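You operate a simulated robot arm through the tools that you are given. There is no shell and no other tool. Be economical: measure what you need, move in short steps, check, and stop when the job is done.

You run a simulated robot arm. Do the job below in one go: nothing can be reset, and whatever is moved stays where it is left.

## Task
Brush the work mat clean, then take the silver blank out of the flat case and lay it there.
Fine: power off before the blank moves; the brush goes back to its spot. Set down upright: dust brush. What is to be rubbed or washed off counts as gone when no trace of it is left.
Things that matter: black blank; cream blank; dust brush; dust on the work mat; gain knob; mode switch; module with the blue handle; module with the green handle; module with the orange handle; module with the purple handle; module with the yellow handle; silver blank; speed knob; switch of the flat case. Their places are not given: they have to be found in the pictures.

It is judged by the outcome, as a careful person would: the job done as asked, and still so three seconds after it is handed in. It fails if anything else is knocked over, pushed out of place, dropped, spilled or broken.

## Robot
A 5-joint arm with a two-finger parallel gripper, fixed in place. Base frame: the origin is at the foot of the arm, x ahead of it, y to its left, z up. Lengths are in m, angles in rad, forces in N, time in s.
Its first joint turns from -1.152 to 1.152 rad. The tool tilts only in the upright plane through the base axis and itself; it spins freely about its own axis. Payload 1.57 kg.
The tool frame sits at the grasp point between the pads (the TCP): z along the fingers, y along the line on which they close. The tips reach 0.03 m beyond it. The gripper opens to 0.08 m. The fingers are 0.017 m wide and 0.012 m thick; the gripper's body (0.04 by 0.082 m) begins 0.08 m behind the TCP.
Orientation is told as [roll, pitch, yaw] about the base's x, y, z axes, in that order, counted from this pose: with the fingers straight down and closing along the base's y, the tool's x points along the base's -x, its y along +y and its z along -z.

## Interface
- The arm moves only by the tool move_arm. Its argument "deltas" is a list that holds one entry, the list of rows, each a list of 7 numbers: the shift along the base's x, y, z in units of 25 mm (1.0 is 25 mm), then the turn, a rotation vector about the base's x, y, z in units of 4 degrees (1.0 is 4 degrees), then the opening, from 0 (shut) to 1 (fully open). In form: [[[x, y, z, rx, ry, rz, jaw], ...]]. A call has 1 to 10 rows; each row shifts and turns the commanded pose from where the row before left it. A call with a number of a shift or a turn outside -1 to 1 is refused whole. A row lasts 0.2 s, in which the tool goes at most 0.05 m and 0.15 rad; a call with a longer step from one row to the next is refused whole, and so is a gripper value outside its range. Where a pose cannot be reached the arm comes as near as it can. A force on the tool above 40 N (or 10 N above the force at the start of the call, whichever is more), or a blocked arm, ends the call early, and 0.2 s more pass. Each finger travels about 0.153 m/s and halts on what it meets, pressing with about 31 N; the grip force reading is that of the motor and also rises with nothing between the fingers. The clock runs only during rows and for 0.2 s after the last one: add rows that do not move to give the fingers time. It gives the time, the measured TCP pose, the force on the tool (base axes), the opening and the grip force at its end, in the units of the frame above (readings bear some noise), with the torque about the TCP (base axes, N m) and any sound that the robot's microphone picked up.
- Cameras (640 x 400 px; columns grow to the right, rows downward): "scene" is fixed at [0.014, 0.3908, 0.5021]; the picture's right is [-0.90, -0.44, 0.00], its down [-0.33, 0.68, -0.66] and it looks along [0.29, -0.59, -0.75] (base axes); focal length 214 px, centre (320, 200). "wrist" rides on the gripper at [0.072, -0.007, -0.122] in the tool frame; the picture's right is [0.09, 1.00, 0.00], its down [-0.84, 0.08, -0.54] and it looks along [-0.54, 0.05, 0.84] (tool axes); focal length 238 px, centre (320, 200).
- snapshot(camera): a new picture of that camera. The clock stands still meanwhile.
- point_at(camera, pixels): there is no depth. For up to 12 entries [column, row, z] of the newest picture of that camera ("zoom" is the newest enlarged one), the place [x, y] in the base frame at which the ray of that pixel passes the height z, good to about 0.002 m. The clock stands still meanwhile.
- zoom(camera, box): a new picture of the part [left, top, right, bottom] of that camera's present view, enlarged. The clock stands still meanwhile.
- sign_off(): hands the job in; it is judged then, once.

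Keep the steps short. Do not move on a guess: measure, check each grasp and each placing, and mend mistakes. In all there are 80 turns and 54 pictures (those below and enlarged ones count). Leave the gripper open and the arm clear of the work at the hand-in unless told otherwise, and finish with a single line.

The tools are called after "Request:" as name(argument=value, ...) on one line, values as JSON. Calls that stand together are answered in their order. move_arm: Moves the arm, as the interface text tells. Its arguments: {"type":"object","properties":{"deltas":{"type":"array","items":{"type":"array","items":{"type":"array","items":{"type":"number"}}}}},"required":["deltas"]} The other tools are called the same way: snapshot (camera) takes a picture; point_at (camera, pixels) gives the place at which the rays of pixels pass given heights; zoom (camera, box) takes an enlarged picture of a part of a camera's view; sign_off () hands the job in.

At the start:

```text
time: 0.0
tool_pos: [0.3293, 0.0724, 0.3792]
ee_rot: [0.0, 0.0, 0.001]
ft_force: [-0.2, 0.0, -0.6]
ft_torque: [0.0, 0.01, 0.02]
finger_gap: 0.0797
gripper_force: 0.1
```

scene: 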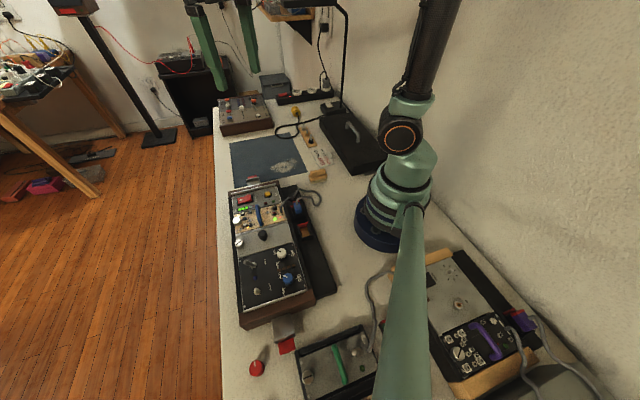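
wrist: 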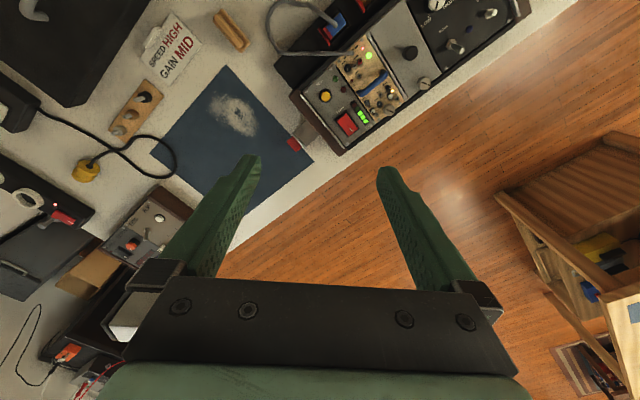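

I'll start with enlarged views of the bench around the mat and the cases.

Request:
zoom(camera="scene", box=[210, 80, 400, 200])

Request:
zoom(camera="scene", box=[220, 170, 350, 330])

Request:
zoom(camera="scene", box=[240, 240, 560, 400])

Request:
zoom(camera="wrist", box=[0, 0, 320, 200])

```text
3.33 times, centred on (305, 140) of scene
```

zoom: 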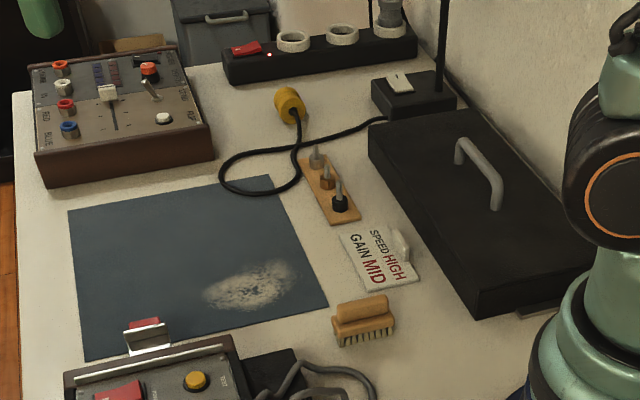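

```text
2.50 times, centred on (285, 250) of scene
```

zoom: 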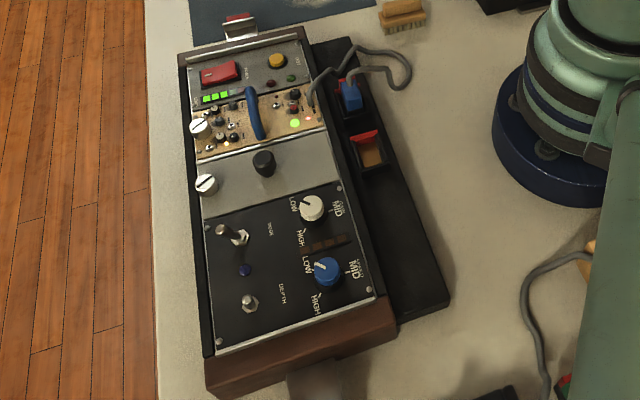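

```text
2.00 times, centred on (400, 320) of scene
```

zoom: 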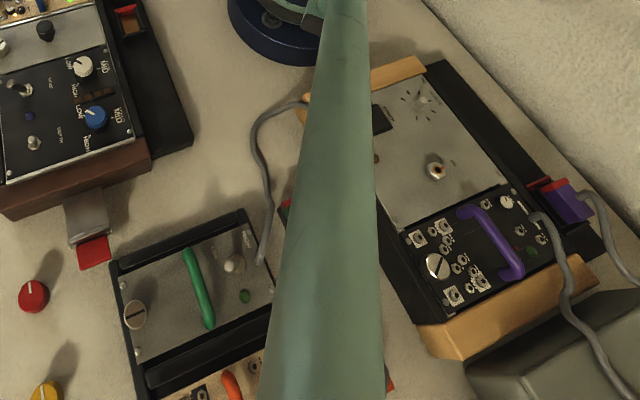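

```text
2.00 times, centred on (160, 100) of wrist
```

zoom: 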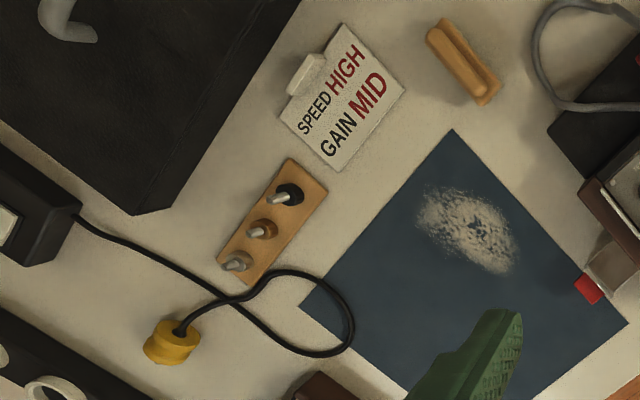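

I need positions. I'll ask for those of the mat corners, brush, left-case features and other cases.

Request:
snapshot(camera="scene")

Request:
point_at(camera="scene", pixels=[[230, 142, -0.44], [290, 134, -0.44], [307, 171, -0.44], [236, 186, -0.44], [284, 166, -0.44], [317, 178, -0.43], [240, 325, -0.44], [300, 380, -0.44], [256, 367, -0.43], [460, 330, -0.4], [350, 150, -0.4], [265, 200, -0.4]])

```text
47 pictures are left
```

scene: 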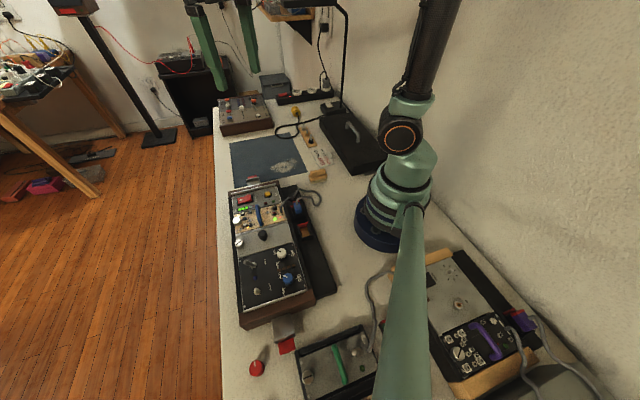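

```text
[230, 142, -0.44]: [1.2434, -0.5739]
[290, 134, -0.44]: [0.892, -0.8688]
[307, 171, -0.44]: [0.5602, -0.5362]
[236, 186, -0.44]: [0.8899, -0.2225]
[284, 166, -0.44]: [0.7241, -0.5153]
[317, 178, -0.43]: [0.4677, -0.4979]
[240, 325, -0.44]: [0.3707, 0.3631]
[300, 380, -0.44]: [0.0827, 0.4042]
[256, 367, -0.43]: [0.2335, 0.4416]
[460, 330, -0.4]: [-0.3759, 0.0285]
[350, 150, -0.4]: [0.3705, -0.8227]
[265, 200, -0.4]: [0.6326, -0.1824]
```

The z = -0.44 positions come out beyond reach, and the foot of the arm appears to stand on this bench. I'll check the true bench height by comparing both cameras on the same features.

Request:
snapshot(camera="wrist")

Request:
point_at(camera="wrist", pixels=[[235, 115, 0.0], [235, 115, -0.1], [235, 115, -0.44], [227, 65, 0.0], [227, 65, -0.44], [313, 161, 0.0], [313, 161, -0.1], [313, 161, -0.44]])

Request:
point_at(camera="scene", pixels=[[284, 166, 0.0], [284, 166, -0.1], [284, 166, -0.44], [290, 134, 0.0], [307, 171, 0.0], [307, 171, -0.1], [236, 186, 0.0], [236, 186, -0.1], [230, 142, 0.0], [317, 178, 0.0]])

```text
46 pictures are left
```

wrist: 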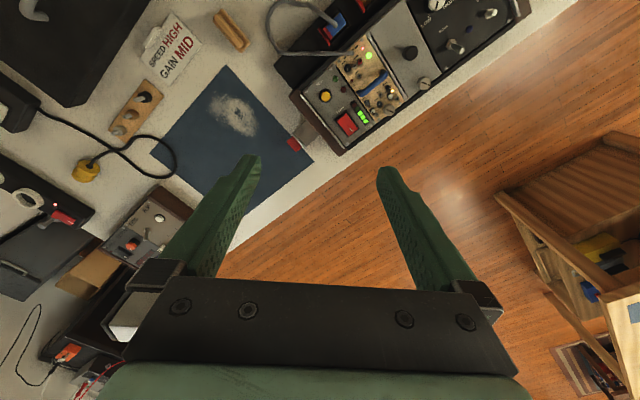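

```text
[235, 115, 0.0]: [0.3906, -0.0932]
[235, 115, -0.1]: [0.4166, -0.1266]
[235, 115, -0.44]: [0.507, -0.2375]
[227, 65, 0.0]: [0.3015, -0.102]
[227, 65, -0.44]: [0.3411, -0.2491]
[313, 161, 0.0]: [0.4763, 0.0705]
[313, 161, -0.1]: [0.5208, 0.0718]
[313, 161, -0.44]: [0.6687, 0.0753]
```

```text
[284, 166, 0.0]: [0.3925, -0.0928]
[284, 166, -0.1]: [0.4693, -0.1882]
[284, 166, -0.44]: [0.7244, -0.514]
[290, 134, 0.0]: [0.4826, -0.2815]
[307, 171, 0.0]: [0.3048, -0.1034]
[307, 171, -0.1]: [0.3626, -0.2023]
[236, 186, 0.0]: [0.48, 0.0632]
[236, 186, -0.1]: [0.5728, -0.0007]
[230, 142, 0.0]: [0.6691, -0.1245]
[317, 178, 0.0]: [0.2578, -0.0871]
```

Both cameras agree at z = 0, so the bench is at z ≈ 0. The dust is at about (0.39, -0.09) and the brush at about (0.26, -0.09). I'll pull the arm back and left to look at the instrument cases.

Request:
move_arm(deltas=[[[-1, 0.5, 0, 0, 0, 0, 1], [-1, 0.5, 0, 0, 0, 0, 1], [-1, 0.5, 0, 0, 0, 0, 1], [-1, 0.5, 0, 0, 0, 0, 1], [-1, 0.5, 0, 0, 0, 0, 1], [0, 0.5, 0, 0, 0, 0, 1]]])

Request:
snapshot(camera="wrist")

Request:
snapshot(camera="scene")

```text
time: 1.4
tool_pos: [0.2036, 0.1469, 0.3797]
ee_rot: [-0.002, -0.001, 0.001]
ft_force: [0.3, -0.1, 0.1]
ft_torque: [0.04, 0.02, 0.01]
finger_gap: 0.0799
gripper_force: 0.0
```

```text
45 pictures are left
```

wrist: 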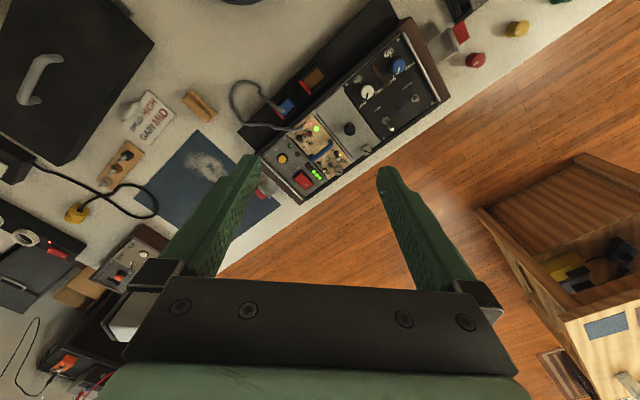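

```text
44 pictures are left
```

scene: 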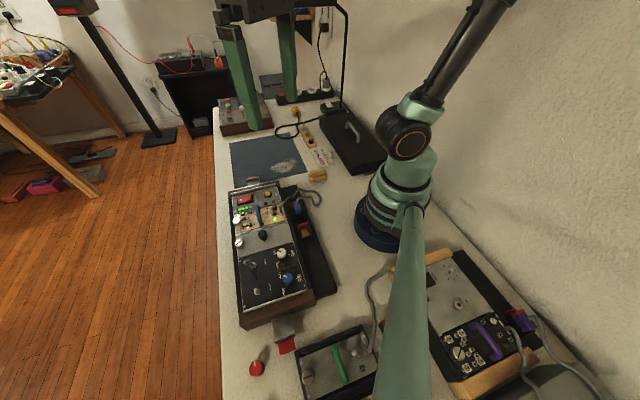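

Now I'll zoom on the left case with the green LEDs, and on the green/orange and purple cases.

Request:
zoom(camera="wrist", box=[230, 10, 490, 210])

Request:
zoom(camera="scene", box=[225, 170, 345, 260])

Request:
zoom(camera="scene", box=[225, 245, 385, 400])

```text
2.00 times, centred on (360, 110) of wrist
```

zoom: 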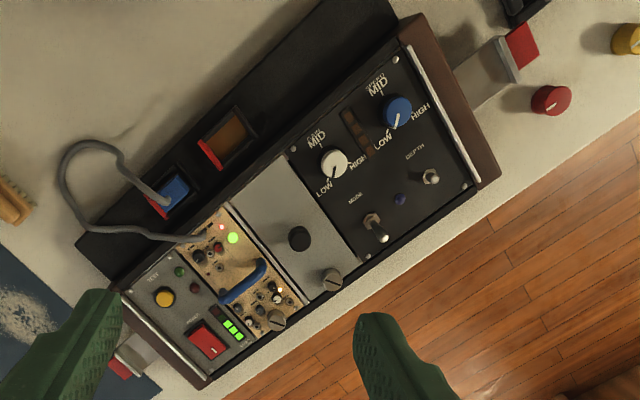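

```text
4.44 times, centred on (285, 215) of scene
```

zoom: 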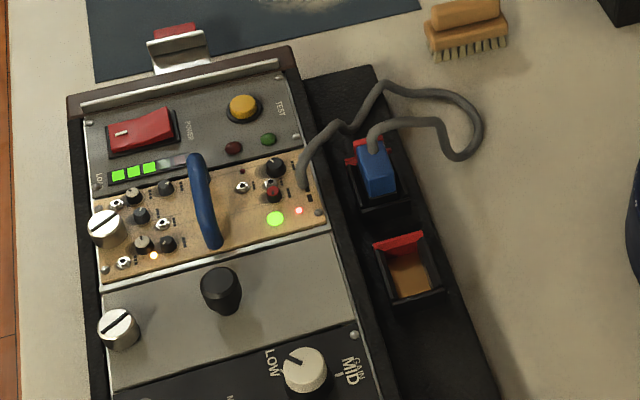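

```text
2.58 times, centred on (305, 322) of scene
```

zoom: 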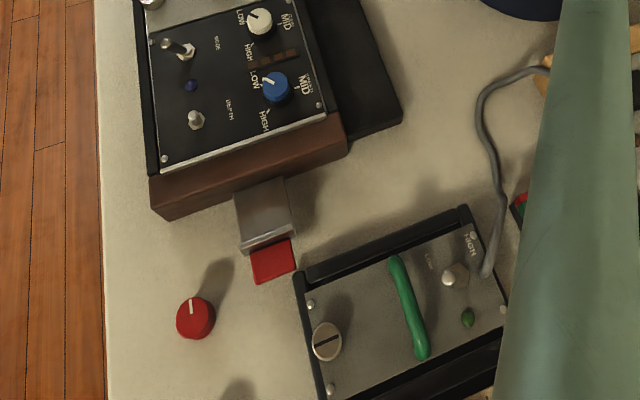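

The left case (red power rocker with green LEDs on, silver blank with black pull and slotted screw, gain/speed knobs) is the likely target. I'll get a closer look at the brush next.

Request:
move_arm(deltas=[[[-0.3, -0.94, -0.7, 0, 0, 0, 1], [-0.3, -0.94, -0.7, 0, 0, 0, 1], [-0.3, -0.94, -0.7, 0, 0, 0, 1], [-0.3, -0.94, -0.7, 0, 0, 0, 1], [-0.3, -0.94, -0.7, 0, 0, 0, 1], [-0.3, -0.94, -0.7, 0, 0, 0, 1], [-0.3, -0.94, -0.7, 0, 0, 0, 1], [-0.3, -0.94, -0.7, 0, 0, 0, 1], [-0.3, -0.94, -0.7, 0, 0, 0, 1], [-0.3, -0.94, -0.7, 0, 0, 0, 1]]])

Request:
snapshot(camera="wrist")

Request:
snapshot(camera="scene")

```text
time: 3.6
tool_pos: [0.1521, -0.0981, 0.2371]
ee_rot: [0.002, -0.002, 0.0]
ft_force: [0.4, 0.2, 0.0]
ft_torque: [0.01, -0.01, -0.01]
finger_gap: 0.0797
gripper_force: 0.1
out of reach, approached as far as the arm can: row 8, 9, 10
```

```text
40 pictures are left
```

wrist: 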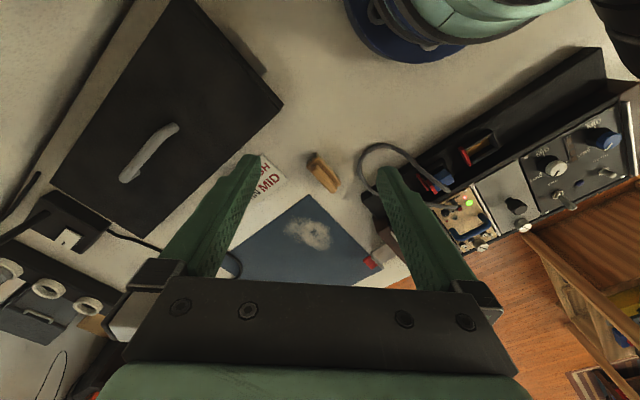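

```text
39 pictures are left
```

scene: 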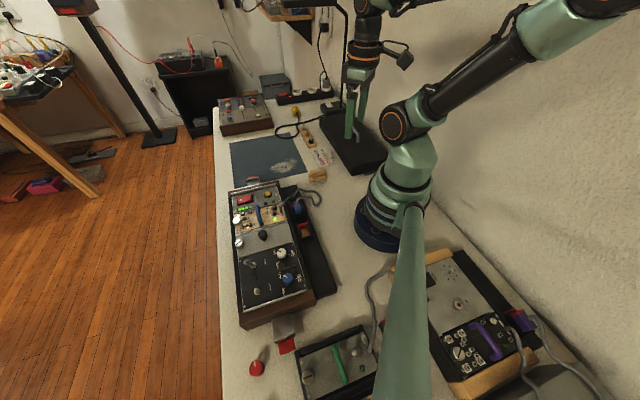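

I'll zoom in on the brush and dust from the wrist, and measure.

Request:
zoom(camera="wrist", box=[240, 140, 400, 240])

Request:
point_at(camera="zoom", pixels=[[270, 55, 0.04], [390, 195, 0.04], [270, 55, 0.0], [390, 195, 0.0]])

Request:
zoom(camera="wrist", box=[400, 110, 640, 260])

Request:
zoom(camera="scene", box=[225, 125, 345, 200])

```text
4.00 times, centred on (320, 190) of wrist
```

zoom: 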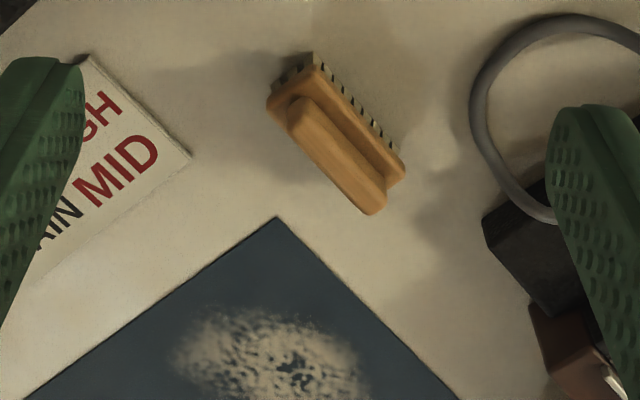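

```text
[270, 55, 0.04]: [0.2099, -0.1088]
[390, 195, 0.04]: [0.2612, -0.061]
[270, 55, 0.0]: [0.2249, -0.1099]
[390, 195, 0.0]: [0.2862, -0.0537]
```

```text
2.67 times, centred on (520, 185) of wrist
```

zoom: 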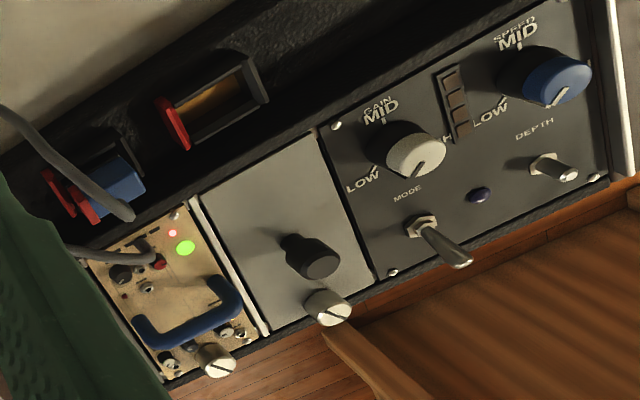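

```text
5.33 times, centred on (285, 162) of scene
```

zoom: 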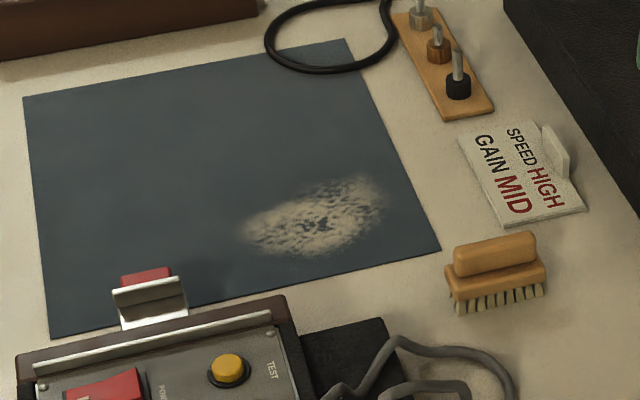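

I'll triangulate the brush and panel features, using the newest zoom (scene) and wrist picture.

Request:
point_at(camera="zoom", pixels=[[457, 313, 0.0], [545, 295, 0.0], [457, 265, 0.04], [533, 245, 0.04], [457, 265, 0.06], [533, 245, 0.06], [255, 240, 0], [380, 195, 0], [300, 255, 0], [340, 180, 0]])

Request:
point_at(camera="wrist", pixels=[[314, 166, 0.04], [333, 191, 0.04], [314, 166, 0.06], [333, 191, 0.06], [287, 228, 0], [330, 243, 0], [308, 217, 0], [308, 251, 0], [514, 204, 0.1], [525, 224, 0.1], [514, 204, 0.06], [525, 224, 0.06]])

Request:
point_at(camera="scene", pixels=[[263, 234, 0.1], [240, 243, 0.1], [263, 234, 0.06], [240, 243, 0.06], [246, 198, 0.06], [246, 198, 0.1], [234, 190, 0.06], [279, 184, 0.06], [240, 325, 0.0], [313, 300, 0.0]])

```text
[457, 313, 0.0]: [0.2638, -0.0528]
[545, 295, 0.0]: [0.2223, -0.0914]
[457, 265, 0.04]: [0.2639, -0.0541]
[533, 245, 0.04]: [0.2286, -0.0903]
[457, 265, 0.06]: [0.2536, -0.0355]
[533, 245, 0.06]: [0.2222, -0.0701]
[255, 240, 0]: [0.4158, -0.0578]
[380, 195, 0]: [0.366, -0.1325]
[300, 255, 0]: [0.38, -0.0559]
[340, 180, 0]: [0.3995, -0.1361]
```

```text
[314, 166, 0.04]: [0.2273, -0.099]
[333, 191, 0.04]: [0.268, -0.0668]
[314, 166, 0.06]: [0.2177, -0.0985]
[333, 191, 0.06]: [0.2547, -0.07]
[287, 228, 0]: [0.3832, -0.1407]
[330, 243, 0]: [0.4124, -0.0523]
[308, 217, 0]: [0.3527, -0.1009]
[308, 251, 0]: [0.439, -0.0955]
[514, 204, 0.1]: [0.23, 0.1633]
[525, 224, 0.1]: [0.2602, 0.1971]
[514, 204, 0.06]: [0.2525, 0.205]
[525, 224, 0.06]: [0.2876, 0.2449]
```

```text
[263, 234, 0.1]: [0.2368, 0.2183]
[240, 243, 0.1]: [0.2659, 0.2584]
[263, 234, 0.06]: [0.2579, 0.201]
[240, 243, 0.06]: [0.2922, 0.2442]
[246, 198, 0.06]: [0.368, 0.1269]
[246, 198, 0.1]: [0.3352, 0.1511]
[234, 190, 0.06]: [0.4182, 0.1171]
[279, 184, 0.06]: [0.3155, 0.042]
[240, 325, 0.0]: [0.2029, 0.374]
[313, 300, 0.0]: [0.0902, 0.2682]
```

The brush centre is about (0.249, -0.079) with its axis at about 43° and its handle at z ≈ 0.04. The arm's near limit stopped the last move. I'll go above the brush at safe height while turning the tool about +40°.

Request:
move_arm(deltas=[[[0.4, 0.08, 0, 0, 0, 1, 1], [0.4, 0.08, 0, 0, 0, 1, 1], [0.4, 0.08, 0, 0, 0, 1, 1], [0.4, 0.08, 0, 0, 0, 1, 1], [0.4, 0.08, -0.2, 0, 0, 1, 1], [0.4, 0.08, -0.2, 0, 0, 1, 1], [0.4, 0.08, -0.2, 0, 0, 1, 1], [0.4, 0.08, -0.2, 0, 0, 1, 1], [0.4, 0.08, -0.2, 0, 0, 1, 1], [0.4, 0.08, -0.2, 0, 0, 1, 1]]])

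```text
time: 5.8
tool_pos: [0.2523, -0.0783, 0.2076]
ee_rot: [-0.001, 0.001, 0.7]
ft_force: [-0.1, 0.9, -1.3]
ft_torque: [0.02, -0.03, 0.01]
finger_gap: 0.0799
gripper_force: 0.1
```

Good response. I'll lower to z≈0.12, correct the yaw slightly and look.

Request:
move_arm(deltas=[[[-0.12, -0.03, -0.9, 0, 0, 0.7, 1], [0, 0, -0.9, 0, 0, 0, 1], [0, 0, -0.9, 0, 0, 0, 1], [0, 0, -0.8, 0, 0, 0, 1]]])

Request:
snapshot(camera="wrist")

Request:
zoom(camera="scene", box=[270, 120, 390, 195])

```text
time: 6.8
tool_pos: [0.2493, -0.0778, 0.1203]
ee_rot: [0.001, 0.001, 0.748]
ft_force: [0.3, 0.1, -0.1]
ft_torque: [-0.02, 0.02, -0.04]
finger_gap: 0.0799
gripper_force: 0.1
```

```text
35 pictures are left
```

wrist: 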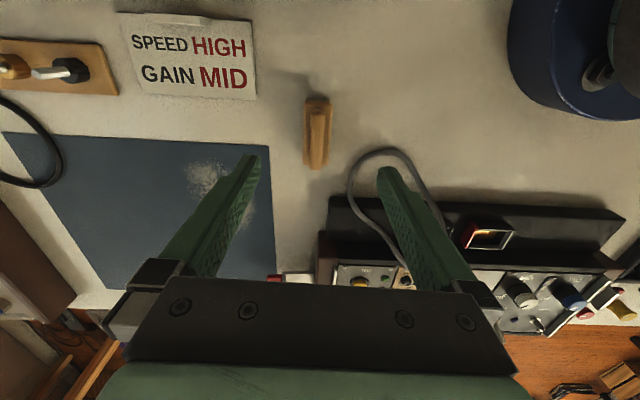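

```text
5.33 times, centred on (330, 158) of scene
```

zoom: 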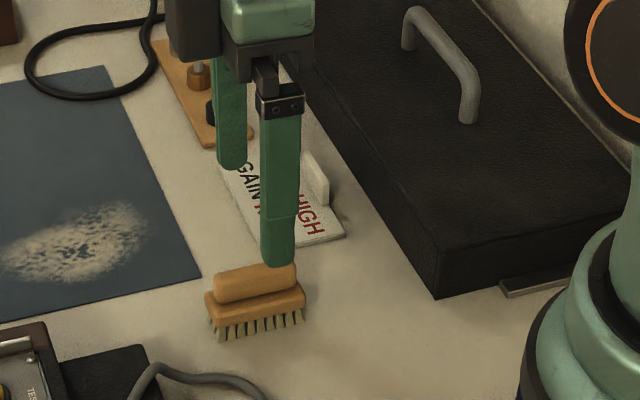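

I'll measure the handle, the sign edge and the cable loop in this wrist view.

Request:
point_at(camera="wrist", pixels=[[317, 100, 0.045], [316, 165, 0.045], [317, 100, 0.03], [316, 165, 0.03], [327, 130, 0.045], [305, 130, 0.045], [255, 98, 0.0], [350, 190, 0.03], [380, 150, 0.03], [186, 170, 0], [255, 220, 0]])

Request:
point_at(camera="zoom", pixels=[[215, 285, 0.045], [296, 275, 0.045], [218, 342, 0.0], [303, 325, 0.0], [206, 295, 0.025], [304, 288, 0.025]])

```text
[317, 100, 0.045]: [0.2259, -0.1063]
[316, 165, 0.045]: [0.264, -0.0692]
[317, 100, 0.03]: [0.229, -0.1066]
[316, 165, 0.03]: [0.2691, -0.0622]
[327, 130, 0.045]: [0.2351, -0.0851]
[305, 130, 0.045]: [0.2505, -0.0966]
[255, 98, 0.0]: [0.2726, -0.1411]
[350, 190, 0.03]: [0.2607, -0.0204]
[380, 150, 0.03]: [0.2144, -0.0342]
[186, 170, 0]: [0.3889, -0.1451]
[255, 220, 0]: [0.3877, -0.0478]
```

```text
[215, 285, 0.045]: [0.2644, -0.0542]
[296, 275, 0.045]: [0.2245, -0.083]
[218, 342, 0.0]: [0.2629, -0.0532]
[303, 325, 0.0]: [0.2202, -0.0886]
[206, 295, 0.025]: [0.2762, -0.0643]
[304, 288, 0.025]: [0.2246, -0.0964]
```

The brush centre is about (0.249, -0.082), and a cable loop is close to the right finger. I'll narrow the jaws to about 50 mm and descend in short steps.

Request:
move_arm(deltas=[[[0, -0.16, -0.8, 0, 0, 0, 0.62], [0, 0, -0.8, 0, 0, 0, 0.62], [0, 0, -0.8, 0, 0, 0, 0.62], [0, 0, -0.4, 0, 0, 0, 0.62]]])

Request:
zoom(camera="scene", box=[280, 140, 360, 190])

Request:
zoom(camera="wrist", box=[220, 80, 420, 205])

```text
time: 7.8
tool_pos: [0.2486, -0.0821, 0.0494]
ee_rot: [-0.002, 0.0, 0.746]
ft_force: [0.1, 0.4, 0.0]
ft_torque: [0.01, -0.01, -0.04]
finger_gap: 0.0493
gripper_force: 0.1
```

```text
8.00 times, centred on (320, 165) of scene
```

zoom: 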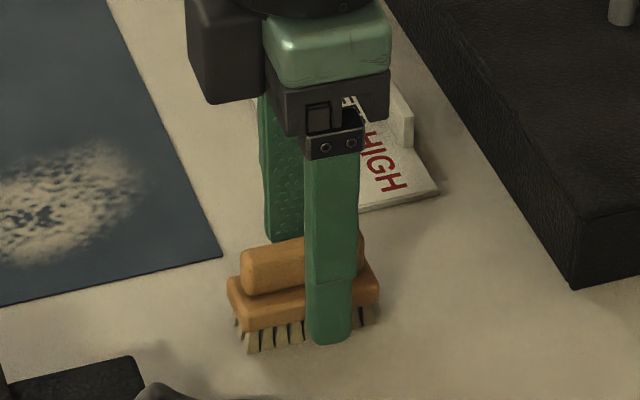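

```text
3.20 times, centred on (320, 142) of wrist
```

zoom: 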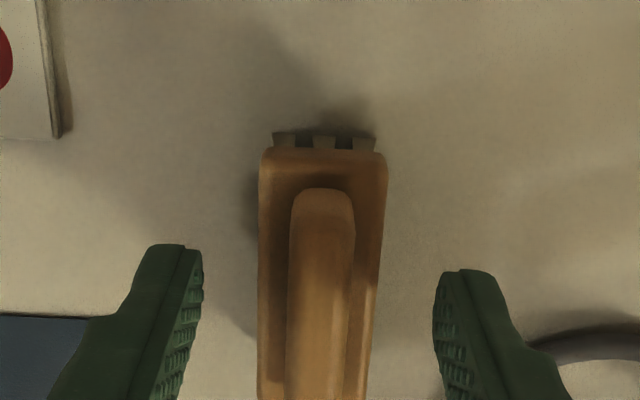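

The brush is well centred between the jaws. I'll shift 6 mm along its axis, lower 4 mm and close.

Request:
move_arm(deltas=[[[0.17, 0.16, -0.16, 0, 0, 0, 0.62], [0, 0, 0, 0, 0, 0, 0.3], [0, 0, 0, 0, 0, 0, 0.15], [0, 0, 0, 0, 0, 0, 0.1], [0, 0, 0, 0, 0, 0, 0.1]]])

```text
time: 9.0
tool_pos: [0.253, -0.0778, 0.045]
ee_rot: [0.002, 0.0, 0.748]
ft_force: [0.7, -0.9, 1.1]
ft_torque: [-0.04, -0.08, -0.02]
finger_gap: 0.025
gripper_force: 30.8
```

The grip is firm (gap 25 mm, 31 N); the brush's spot is TCP (0.253, -0.078, 0.045), yaw 0.748. I'll lift and carry it to the near edge of the dust.

Request:
move_arm(deltas=[[[0, 0, 0.6, 0, 0, 0, 0.1], [0, 0, 0.6, 0, 0, 0, 0.1], [0.9, 0, 0, 0, 0, 0, 0.1], [0.9, 0, 0, 0, 0, 0, 0.1], [0.9, 0, 0, 0, 0, 0, 0.1], [0.9, 0.08, 0, 0, 0, 0, 0.1]]])

Request:
zoom(camera="scene", box=[225, 120, 345, 195])

```text
time: 10.4
tool_pos: [0.3446, -0.0757, 0.0752]
ee_rot: [-0.001, 0.0, 0.748]
ft_force: [-0.2, -0.1, -0.8]
ft_torque: [-0.01, 0.0, -0.01]
finger_gap: 0.0249
gripper_force: 30.7
```

```text
5.33 times, centred on (285, 158) of scene
```

zoom: 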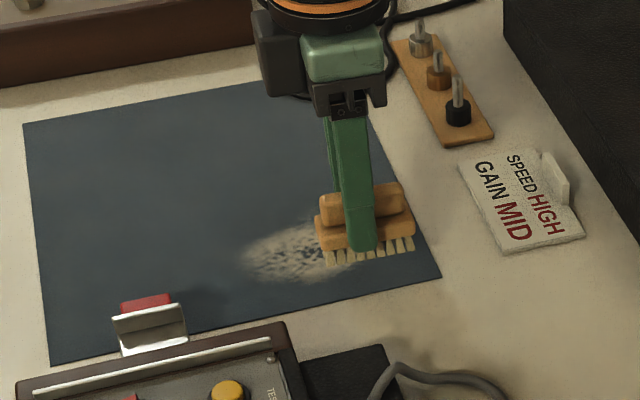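

I'll lower gently until I feel contact.

Request:
move_arm(deltas=[[[0, 0, -0.6, 0, 0, 0, 0.1], [0, 0, -0.5, 0, 0, 0, 0.1], [0, 0, -0.12, 0, 0, 0, 0.1]]])

```text
time: 11.2
tool_pos: [0.3441, -0.0751, 0.045]
ee_rot: [0.002, 0.0, 0.747]
ft_force: [-7.2, 0.6, 23.1]
ft_torque: [0.02, 0.29, -0.06]
finger_gap: 0.0249
gripper_force: 30.7
```

Contact is at z≈0.046. I'll ease up by 0.5 mm and sweep across the dust at u=0.20.

Request:
move_arm(deltas=[[[0.3, -0.32, 0.03, 0, 0, 0, 0.1], [0.3, -0.32, 0, 0, 0, 0, 0.1], [0.3, -0.32, 0, 0, 0, 0, 0.1], [0.3, -0.32, 0, 0, 0, 0, 0.1], [0.3, -0.32, 0, 0, 0, 0, 0.1], [0.3, -0.32, 0, 0, 0, 0, 0.1], [0.3, -0.32, 0, 0, 0, 0, 0.1], [0.3, -0.32, 0, 0, 0, 0, 0.1], [0.3, -0.32, 0, 0, 0, 0, 0.1], [0.3, -0.32, 0, 0, 0, 0, 0.1]]])

Request:
zoom(camera="scene", box=[225, 120, 345, 195])

```text
time: 13.4
tool_pos: [0.4187, -0.1558, 0.0458]
ee_rot: [-0.001, 0.001, 0.748]
ft_force: [0.0, -0.8, -0.6]
ft_torque: [-0.02, -0.04, 0.0]
finger_gap: 0.025
gripper_force: 31.1
```

```text
5.33 times, centred on (285, 158) of scene
```

zoom: 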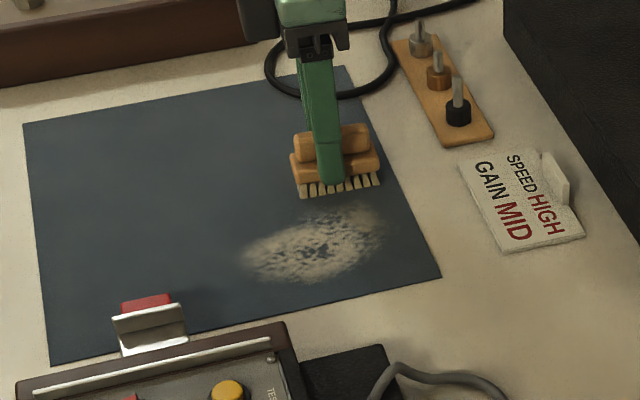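

Reach is fine, but the force fell to zero, so there was no contact and the dust remains. I'll lower until I feel light contact, then sweep back.

Request:
move_arm(deltas=[[[0, 0, -0.03, 0, 0, 0, 0.1], [0, 0, -0.02, 0, 0, 0, 0.1]]])

```text
time: 14.0
tool_pos: [0.4191, -0.1562, 0.0466]
ee_rot: [0.001, 0.002, 0.746]
ft_force: [-6.2, 2.3, 16.6]
ft_torque: [-0.05, 0.29, 0.02]
finger_gap: 0.025
gripper_force: 30.5
```

Contact is 16 N. I'll sweep back along the same lane.

Request:
move_arm(deltas=[[[-0.3, 0.32, 0, 0, 0, 0, 0.1], [-0.3, 0.32, 0, 0, 0, 0, 0.1], [-0.3, 0.32, 0, 0, 0, 0, 0.1], [-0.3, 0.32, 0, 0, 0, 0, 0.1], [-0.3, 0.32, 0, 0, 0, 0, 0.1], [-0.3, 0.32, 0, 0, 0, 0, 0.1], [-0.3, 0.32, 0, 0, 0, 0, 0.1], [-0.3, 0.32, 0, 0, 0, 0, 0.1], [-0.3, 0.32, 0, 0, 0, 0, 0.1], [-0.3, 0.32, 0, 0, 0, 0, 0.1]]])

Request:
zoom(camera="scene", box=[225, 120, 345, 195])

```text
time: 16.2
tool_pos: [0.343, -0.0762, 0.0453]
ee_rot: [0.001, 0.001, 0.747]
ft_force: [3.6, -4.0, 9.9]
ft_torque: [0.03, -0.25, -0.09]
finger_gap: 0.0244
gripper_force: 31.5
```

```text
5.33 times, centred on (285, 158) of scene
```

zoom: 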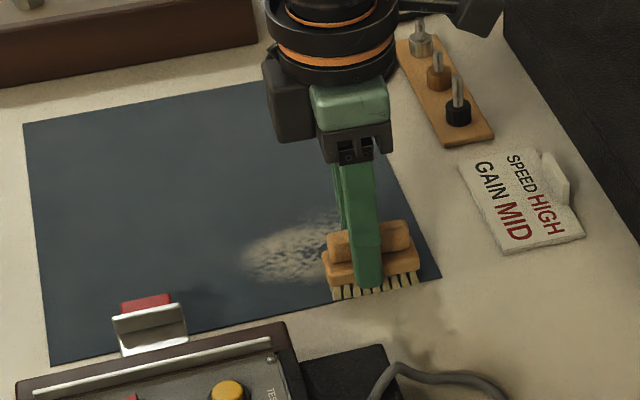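

The lane is clearing. I'll shift 30 mm along the mat edge and sweep outward.

Request:
move_arm(deltas=[[[0.87, 0.82, 0, 0, 0, 0, 0.1], [0.33, -0.36, 0, 0, 0, 0, 0.1], [0.33, -0.36, 0, 0, 0, 0, 0.1], [0.33, -0.36, 0, 0, 0, 0, 0.1], [0.33, -0.36, 0, 0, 0, 0, 0.1], [0.33, -0.36, 0, 0, 0, 0, 0.1], [0.33, -0.36, 0, 0, 0, 0, 0.1], [0.33, -0.36, 0, 0, 0, 0, 0.1], [0.33, -0.36, 0, 0, 0, 0, 0.1], [0.33, -0.36, 0, 0, 0, 0, 0.1]]])

Request:
zoom(camera="scene", box=[225, 120, 345, 195])

```text
time: 18.4
tool_pos: [0.44, -0.1356, 0.044]
ee_rot: [0.0, -0.001, 0.748]
ft_force: [-0.3, 0.2, -1.1]
ft_torque: [-0.01, -0.02, 0.01]
finger_gap: 0.0247
gripper_force: 31.2
```

```text
5.33 times, centred on (285, 158) of scene
```

zoom: 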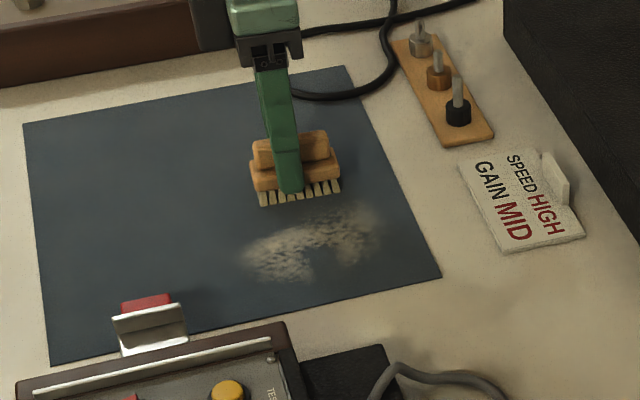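

Partial clearing, with contact lost at the far end. I'll press lightly again.

Request:
move_arm(deltas=[[[0, 0, -0.03, 0, 0, 0, 0.1], [0, 0, -0.03, 0, 0, 0, 0.1]]])

```text
time: 19.0
tool_pos: [0.4401, -0.1352, 0.0438]
ee_rot: [-0.001, -0.001, 0.748]
ft_force: [-5.2, 3.4, 21.1]
ft_torque: [-0.21, 0.58, -0.1]
finger_gap: 0.0249
gripper_force: 30.7
```

Contact is 21 N. I'll sweep back.

Request:
move_arm(deltas=[[[-0.33, 0.36, 0, 0, 0, 0, 0.1], [-0.33, 0.36, 0, 0, 0, 0, 0.1], [-0.33, 0.36, 0, 0, 0, 0, 0.1], [-0.33, 0.36, 0, 0, 0, 0, 0.1], [-0.33, 0.36, 0, 0, 0, 0, 0.1], [-0.33, 0.36, 0, 0, 0, 0, 0.1], [-0.33, 0.36, 0, 0, 0, 0, 0.1], [-0.33, 0.36, 0, 0, 0, 0, 0.1], [-0.33, 0.36, 0, 0, 0, 0, 0.1]]])

Request:
zoom(camera="scene", box=[225, 120, 345, 195])

```text
time: 21.0
tool_pos: [0.3678, -0.0561, 0.0448]
ee_rot: [-0.005, -0.004, 0.749]
ft_force: [8.7, -10.3, 25.0]
ft_torque: [-0.41, -0.21, 0.08]
finger_gap: 0.0253
gripper_force: 30.8
```

```text
5.33 times, centred on (285, 158) of scene
```

zoom: 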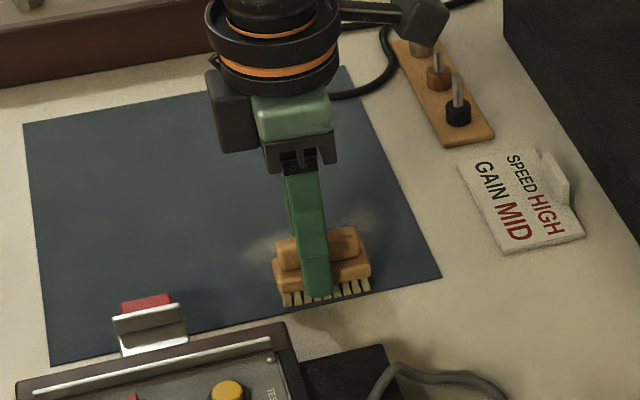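

Most is gone; a faint trace remains at the left, around (250,250) of the zoom. I'll shift another 22 mm and sweep outward, keeping pressure.

Request:
move_arm(deltas=[[[0.64, 0.6, 0, 0, 0, 0, 0.1], [0.33, -0.36, -0.006, 0, 0, 0, 0.1], [0.33, -0.36, -0.006, 0, 0, 0, 0.1], [0.33, -0.36, -0.006, 0, 0, 0, 0.1], [0.33, -0.36, -0.006, 0, 0, 0, 0.1], [0.33, -0.36, -0.006, 0, 0, 0, 0.1], [0.33, -0.36, -0.006, 0, 0, 0, 0.1], [0.33, -0.36, -0.006, 0, 0, 0, 0.1], [0.33, -0.36, -0.006, 0, 0, 0, 0.1], [0.33, -0.36, -0.006, 0, 0, 0, 0.1]]])

Request:
zoom(camera="scene", box=[225, 120, 345, 195])

```text
time: 23.2
tool_pos: [0.4562, -0.1208, 0.042]
ee_rot: [0.001, 0.0, 0.746]
ft_force: [0.5, 0.2, -0.3]
ft_torque: [0.01, -0.01, 0.0]
finger_gap: 0.0249
gripper_force: 31.2
```

```text
5.33 times, centred on (285, 158) of scene
```

zoom: 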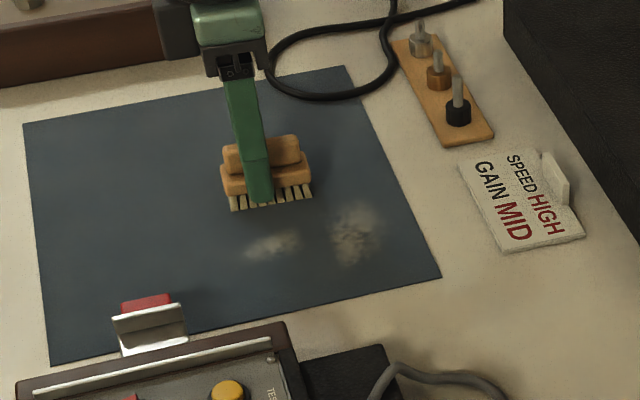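

Two faint patches remain, at (270,245) and (355,235). I'll press and sweep back over the left one.

Request:
point_at(camera="zoom", pixels=[[245, 255, 0.002], [300, 235, 0.002], [335, 235, 0.002], [380, 225, 0.002], [350, 265, 0.002], [360, 205, 0.002], [285, 265, 0.002]])

Request:
move_arm(deltas=[[[0, 0, -0.03, 0, 0, 0, 0.1], [0, 0, -0.02, 0, 0, 0, 0.1]]])

```text
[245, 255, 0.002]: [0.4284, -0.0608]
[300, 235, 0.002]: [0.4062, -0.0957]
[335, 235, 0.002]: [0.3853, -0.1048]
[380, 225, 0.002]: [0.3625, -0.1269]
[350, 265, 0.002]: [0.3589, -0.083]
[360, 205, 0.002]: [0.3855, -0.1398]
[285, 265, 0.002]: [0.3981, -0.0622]
```

```text
time: 23.8
tool_pos: [0.456, -0.1212, 0.0418]
ee_rot: [0.0, 0.0, 0.747]
ft_force: [-1.7, -1.4, 5.3]
ft_torque: [-0.2, 0.2, -0.01]
finger_gap: 0.0248
gripper_force: 31.1
```

Request:
move_arm(deltas=[[[-0.33, 0.36, -0.02, 0, 0, 0, 0.1], [-0.33, 0.36, -0.01, 0, 0, 0, 0.1], [-0.33, 0.36, 0, 0, 0, 0, 0.1], [-0.33, 0.36, 0, 0, 0, 0, 0.1], [-0.33, 0.36, 0, 0, 0, 0, 0.1], [-0.33, 0.36, 0, 0, 0, 0, 0.1], [-0.33, 0.36, 0, 0, 0, 0, 0.1], [-0.33, 0.36, 0, 0, 0, 0, 0.1], [-0.33, 0.36, 0, 0, 0, 0, 0.1]]])

Request:
move_arm(deltas=[[[-0.73, -0.68, 0, 0, 0, 0, 0.1], [-0.73, -0.68, 0, 0, 0, 0, 0.1], [0.33, -0.36, 0, 0, 0, 0, 0.1], [0.33, -0.36, 0, 0, 0, 0, 0.1], [0.33, -0.36, -0.01, 0, 0, 0, 0.1], [0.33, -0.36, -0.01, 0, 0, 0, 0.1], [0.33, -0.36, -0.01, 0, 0, 0, 0.1], [0.33, -0.36, -0.01, 0, 0, 0, 0.1], [0.33, -0.36, 0, 0, 0, 0, 0.1], [0.33, -0.36, 0, 0, 0, 0, 0.1]]])

Request:
zoom(camera="scene", box=[225, 120, 345, 195])

```text
time: 25.8
tool_pos: [0.3819, -0.0402, 0.0422]
ee_rot: [-0.002, -0.001, 0.748]
ft_force: [5.7, -5.8, 14.4]
ft_torque: [-0.52, 0.13, 0.22]
finger_gap: 0.0247
gripper_force: 30.8
```

```text
time: 28.0
tool_pos: [0.4118, -0.1461, 0.0389]
ee_rot: [-0.001, 0.0, 0.745]
ft_force: [-1.6, 2.8, 6.4]
ft_torque: [-0.01, 0.25, -0.11]
finger_gap: 0.0248
gripper_force: 30.9
```

```text
5.33 times, centred on (285, 158) of scene
```

zoom: 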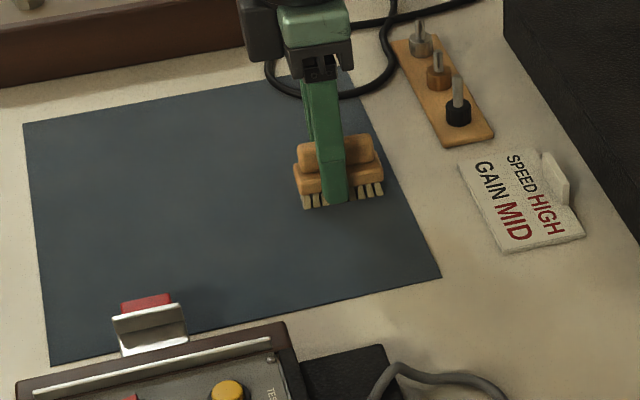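

The mat looks clean. I'll lift and check beneath the brush from both cameras.

Request:
move_arm(deltas=[[[0, 0, 0.8, 0, 0, 0, 0.1], [-0.5, 0.2, 0.8, 0, 0, 0, 0.1], [-1, 0.5, 0, 0, 0, 0, 0.1], [-1, 0.5, 0, 0, 0, 0, 0.1], [-1, 0.5, 0, 0, 0, 0, 0.1], [-1, 0.5, 0, 0, 0, 0, 0.1], [-1, 0.5, 0, 0, 0, 0, 0.1], [-0.85, 0.02, 0, 0, 0, 0, 0.1]]])

Request:
zoom(camera="scene", box=[225, 120, 345, 195])

Request:
snapshot(camera="wrist")

```text
time: 29.8
tool_pos: [0.2523, -0.0784, 0.08]
ee_rot: [0.001, 0.0, 0.748]
ft_force: [-0.2, -1.0, -0.5]
ft_torque: [-0.02, -0.02, 0.03]
finger_gap: 0.0248
gripper_force: 31.1
```

```text
5.33 times, centred on (285, 158) of scene
```

zoom: 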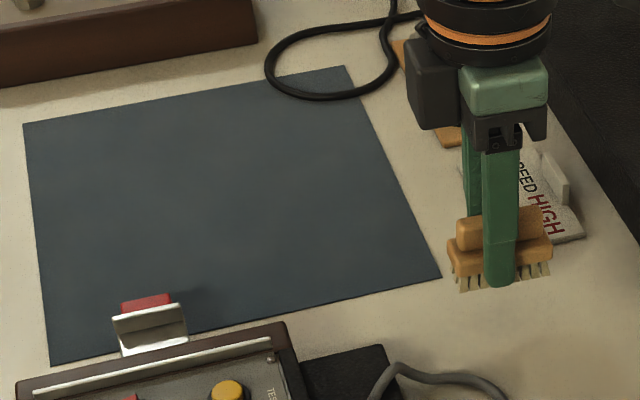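

```text
23 pictures are left
```

wrist: 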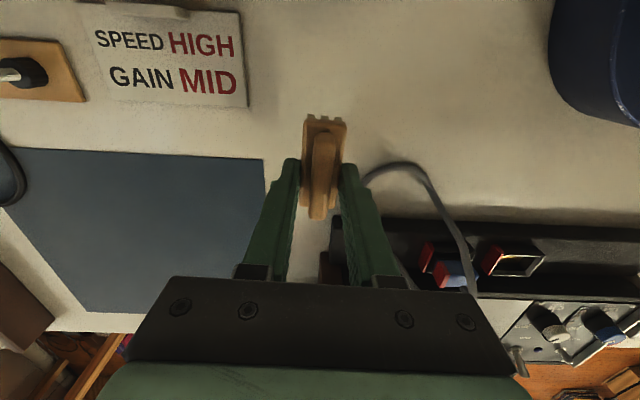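

The mat is clean. I'll lower the brush onto its spot.

Request:
move_arm(deltas=[[[0.03, 0, -0.8, 0, 0, 0, 0.1], [0, 0, -0.7, 0, 0, 0, 0.1], [0, 0, -0.08, 0, 0, 0, 0.1]]])

```text
time: 30.6
tool_pos: [0.2536, -0.078, 0.0409]
ee_rot: [0.0, -0.001, 0.749]
ft_force: [0.1, 1.0, -0.8]
ft_torque: [-0.02, 0.02, -0.03]
finger_gap: 0.0249
gripper_force: 31.4
```

Request:
move_arm(deltas=[[[0, 0, -0.05, 0, 0, 0, 0.1], [0, 0, -0.05, 0, 0, 0, 0.1]]])

```text
time: 31.2
tool_pos: [0.2524, -0.0772, 0.0382]
ee_rot: [-0.001, 0.0, 0.746]
ft_force: [-5.1, 2.7, 27.6]
ft_torque: [0.06, 0.16, -0.05]
finger_gap: 0.0249
gripper_force: 31.1
```

The brush is down (27 N). I'll relieve it slightly, open to about 50 mm and rise.

Request:
move_arm(deltas=[[[0, 0, 0.03, 0, 0, 0, 0.1], [0, 0, 0, 0, 0, 0, 0.4], [0, 0, 0, 0, 0, 0, 0.62], [0, 0, 0, 0, 0, 0, 0.62], [0, 0, 0.7, 0, 0, 0, 0.62], [0, 0, 0.9, 0, 0, 0, 0.62], [0, 0, 0.9, 0, 0, 0, 0.8], [0, 0, 0.9, 0, 0, 0, 1]]])

Request:
zoom(camera="scene", box=[225, 125, 345, 200])

```text
time: 33.0
tool_pos: [0.2524, -0.0776, 0.1232]
ee_rot: [-0.001, 0.001, 0.748]
ft_force: [0.9, 0.0, -0.2]
ft_torque: [-0.02, 0.02, 0.03]
finger_gap: 0.0799
gripper_force: 0.1
```

```text
5.33 times, centred on (285, 162) of scene
```

zoom: 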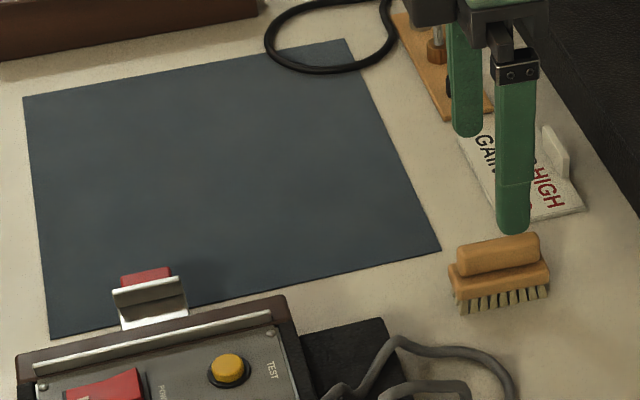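

The brush stands back on its spot, upright. Next I'll rise and move over the left case for a close look at switch, knob and screw.

Request:
move_arm(deltas=[[[0, 0, 1, 0, 0, 0, 1], [0, 0.4, 1, 0, 0, 0, 1], [0, 0.9, 1, 0, 0, 0, 1], [0, 0.9, 0.9, 0, 0, 0, 1], [0, 0.9, 0, 0, 0, 0, 1], [0, 0.9, 0, 0, 0, 0, 1], [0, 0.9, 0, 0, 0, 0, 1], [0, 0.9, 0, 0, 0, 0, 1], [0, 0.9, 0, 0, 0, 0, 1]]])

Request:
snapshot(camera="wrist")

```text
time: 35.0
tool_pos: [0.2526, 0.0895, 0.2212]
ee_rot: [-0.001, 0.0, 0.747]
ft_force: [0.3, -1.2, -0.7]
ft_torque: [0.0, -0.02, -0.03]
finger_gap: 0.0799
gripper_force: 0.1
```

```text
21 pictures are left
```

wrist: 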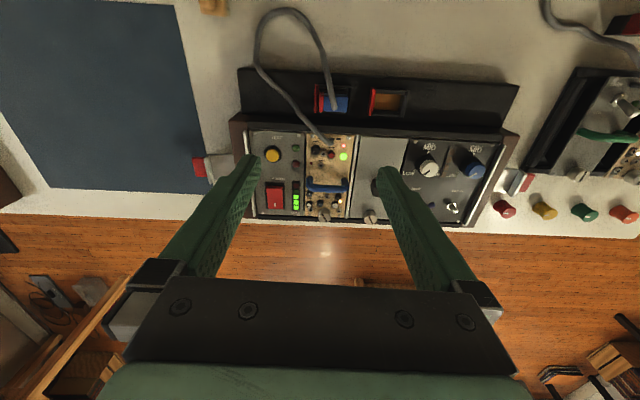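

Request:
zoom(camera="wrist", box=[230, 110, 430, 235])

Request:
zoom(camera="scene", box=[225, 175, 325, 260])

```text
3.20 times, centred on (330, 172) of wrist
```

zoom: 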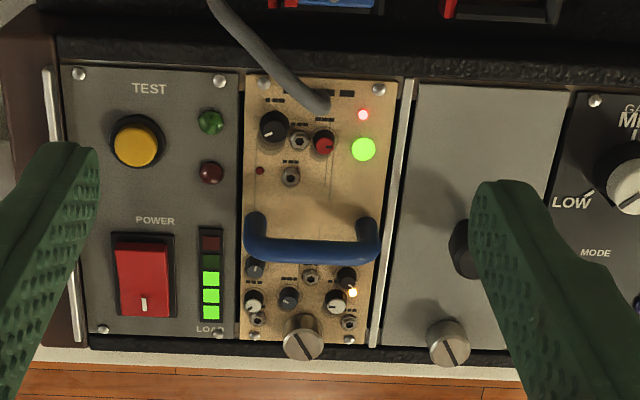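

```text
4.71 times, centred on (275, 218) of scene
```

zoom: 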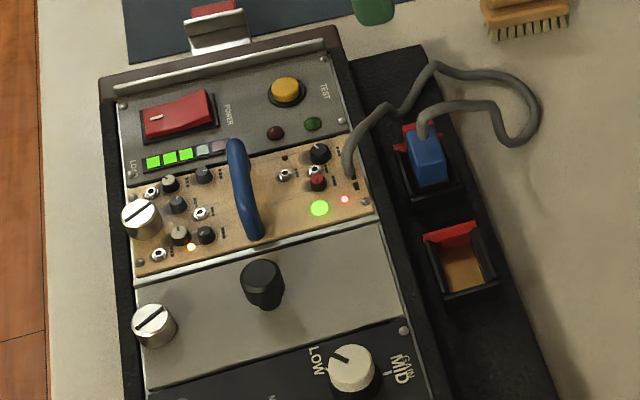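

The rocker's "I" mark is on its outer end, and the LEDs are on. I'll measure rocker ends, knob, screw, and blank corners from both cameras.

Request:
point_at(camera="wrist", pixels=[[274, 187, 0.05], [275, 207, 0.05], [274, 187, 0.06], [275, 207, 0.06], [370, 217, 0.06], [370, 217, 0.05], [361, 136, 0.045], [409, 138, 0.045], [351, 218, 0.045], [325, 215, 0.06], [275, 187, 0.045]])

Request:
point_at(camera="zoom", pixels=[[205, 103, 0.05], [150, 120, 0.05], [205, 103, 0.06], [150, 120, 0.06], [152, 322, 0.06], [152, 322, 0.05], [262, 270, 0.06], [262, 270, 0.07], [140, 215, 0.06], [376, 226, 0.045], [405, 314, 0.045], [148, 385, 0.045]])

```text
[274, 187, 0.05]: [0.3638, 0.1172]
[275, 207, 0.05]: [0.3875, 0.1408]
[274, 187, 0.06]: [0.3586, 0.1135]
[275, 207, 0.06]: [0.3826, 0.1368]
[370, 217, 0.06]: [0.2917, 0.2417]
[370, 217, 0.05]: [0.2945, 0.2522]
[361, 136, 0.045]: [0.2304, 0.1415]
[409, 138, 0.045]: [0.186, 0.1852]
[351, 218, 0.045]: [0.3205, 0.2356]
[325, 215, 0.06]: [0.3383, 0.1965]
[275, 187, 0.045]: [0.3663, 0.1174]
```

```text
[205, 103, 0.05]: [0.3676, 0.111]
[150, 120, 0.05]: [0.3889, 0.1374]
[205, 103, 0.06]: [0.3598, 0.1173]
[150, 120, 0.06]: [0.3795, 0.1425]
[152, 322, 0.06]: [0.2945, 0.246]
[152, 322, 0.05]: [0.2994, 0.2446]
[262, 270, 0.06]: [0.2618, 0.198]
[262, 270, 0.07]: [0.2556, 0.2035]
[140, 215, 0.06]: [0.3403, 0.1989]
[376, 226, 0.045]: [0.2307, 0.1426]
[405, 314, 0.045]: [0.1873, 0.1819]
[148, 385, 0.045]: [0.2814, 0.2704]
```

The panel is at z≈0.045, with the rocker's inner (O) end near (0.362, 0.116) and the outer (I) end near (0.383, 0.139). I'll shut the fingers and go above the O end.

Request:
move_arm(deltas=[[[0.9, 0.24, 0, 0, 0, 0, 0.5], [0.9, 0.24, -0.5, 0, 0, 0, 0], [0.9, 0.24, -0.8, 0, 0, 0, 0], [0.9, 0.24, -0.9, 0, 0, 0, 0], [0.88, 0.22, -0.9, 0, 0, 0, 0], [0, 0, -0.9, 0, 0, 0, 0]]])

Request:
zoom(camera="scene", box=[225, 165, 305, 215])

```text
time: 36.4
tool_pos: [0.3647, 0.1191, 0.1201]
ee_rot: [0.001, -0.001, 0.747]
ft_force: [-0.4, 0.0, -0.2]
ft_torque: [0.02, -0.02, 0.01]
finger_gap: 0.0001
gripper_force: 21.4
```

```text
8.00 times, centred on (265, 190) of scene
```

zoom: 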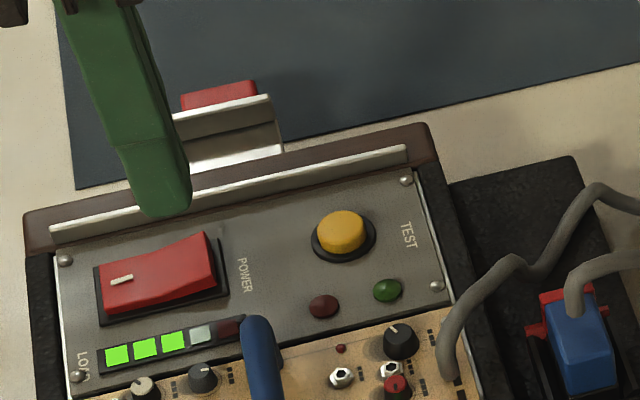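

The right (O) end of the rocker stands higher, so pressing it switches off. I'll descend on it.

Request:
move_arm(deltas=[[[0, 0, -0.6, 0, 0, 0, 0], [0, 0, -0.3, 0, 0, 0, 0], [0, 0, -0.15, 0, 0, 0, 0], [0, 0, -0.15, 0, 0, 0, 0], [0, 0, -0.1, 0, 0, 0, 0], [0, 0, -0.1, 0, 0, 0, 0], [0, 0, -0.1, 0, 0, 0, 0]]])

```text
time: 38.0
tool_pos: [0.3658, 0.1194, 0.0872]
ee_rot: [0.0, 0.002, 0.749]
ft_force: [-1.3, -0.8, 5.4]
ft_torque: [0.04, 0.01, 0.07]
finger_gap: 0.0
gripper_force: 21.6
heard: click
stopped in row 7: the force on the tool passed its limit (the readings are from after the stop); the commanded pose is now the measured one
```

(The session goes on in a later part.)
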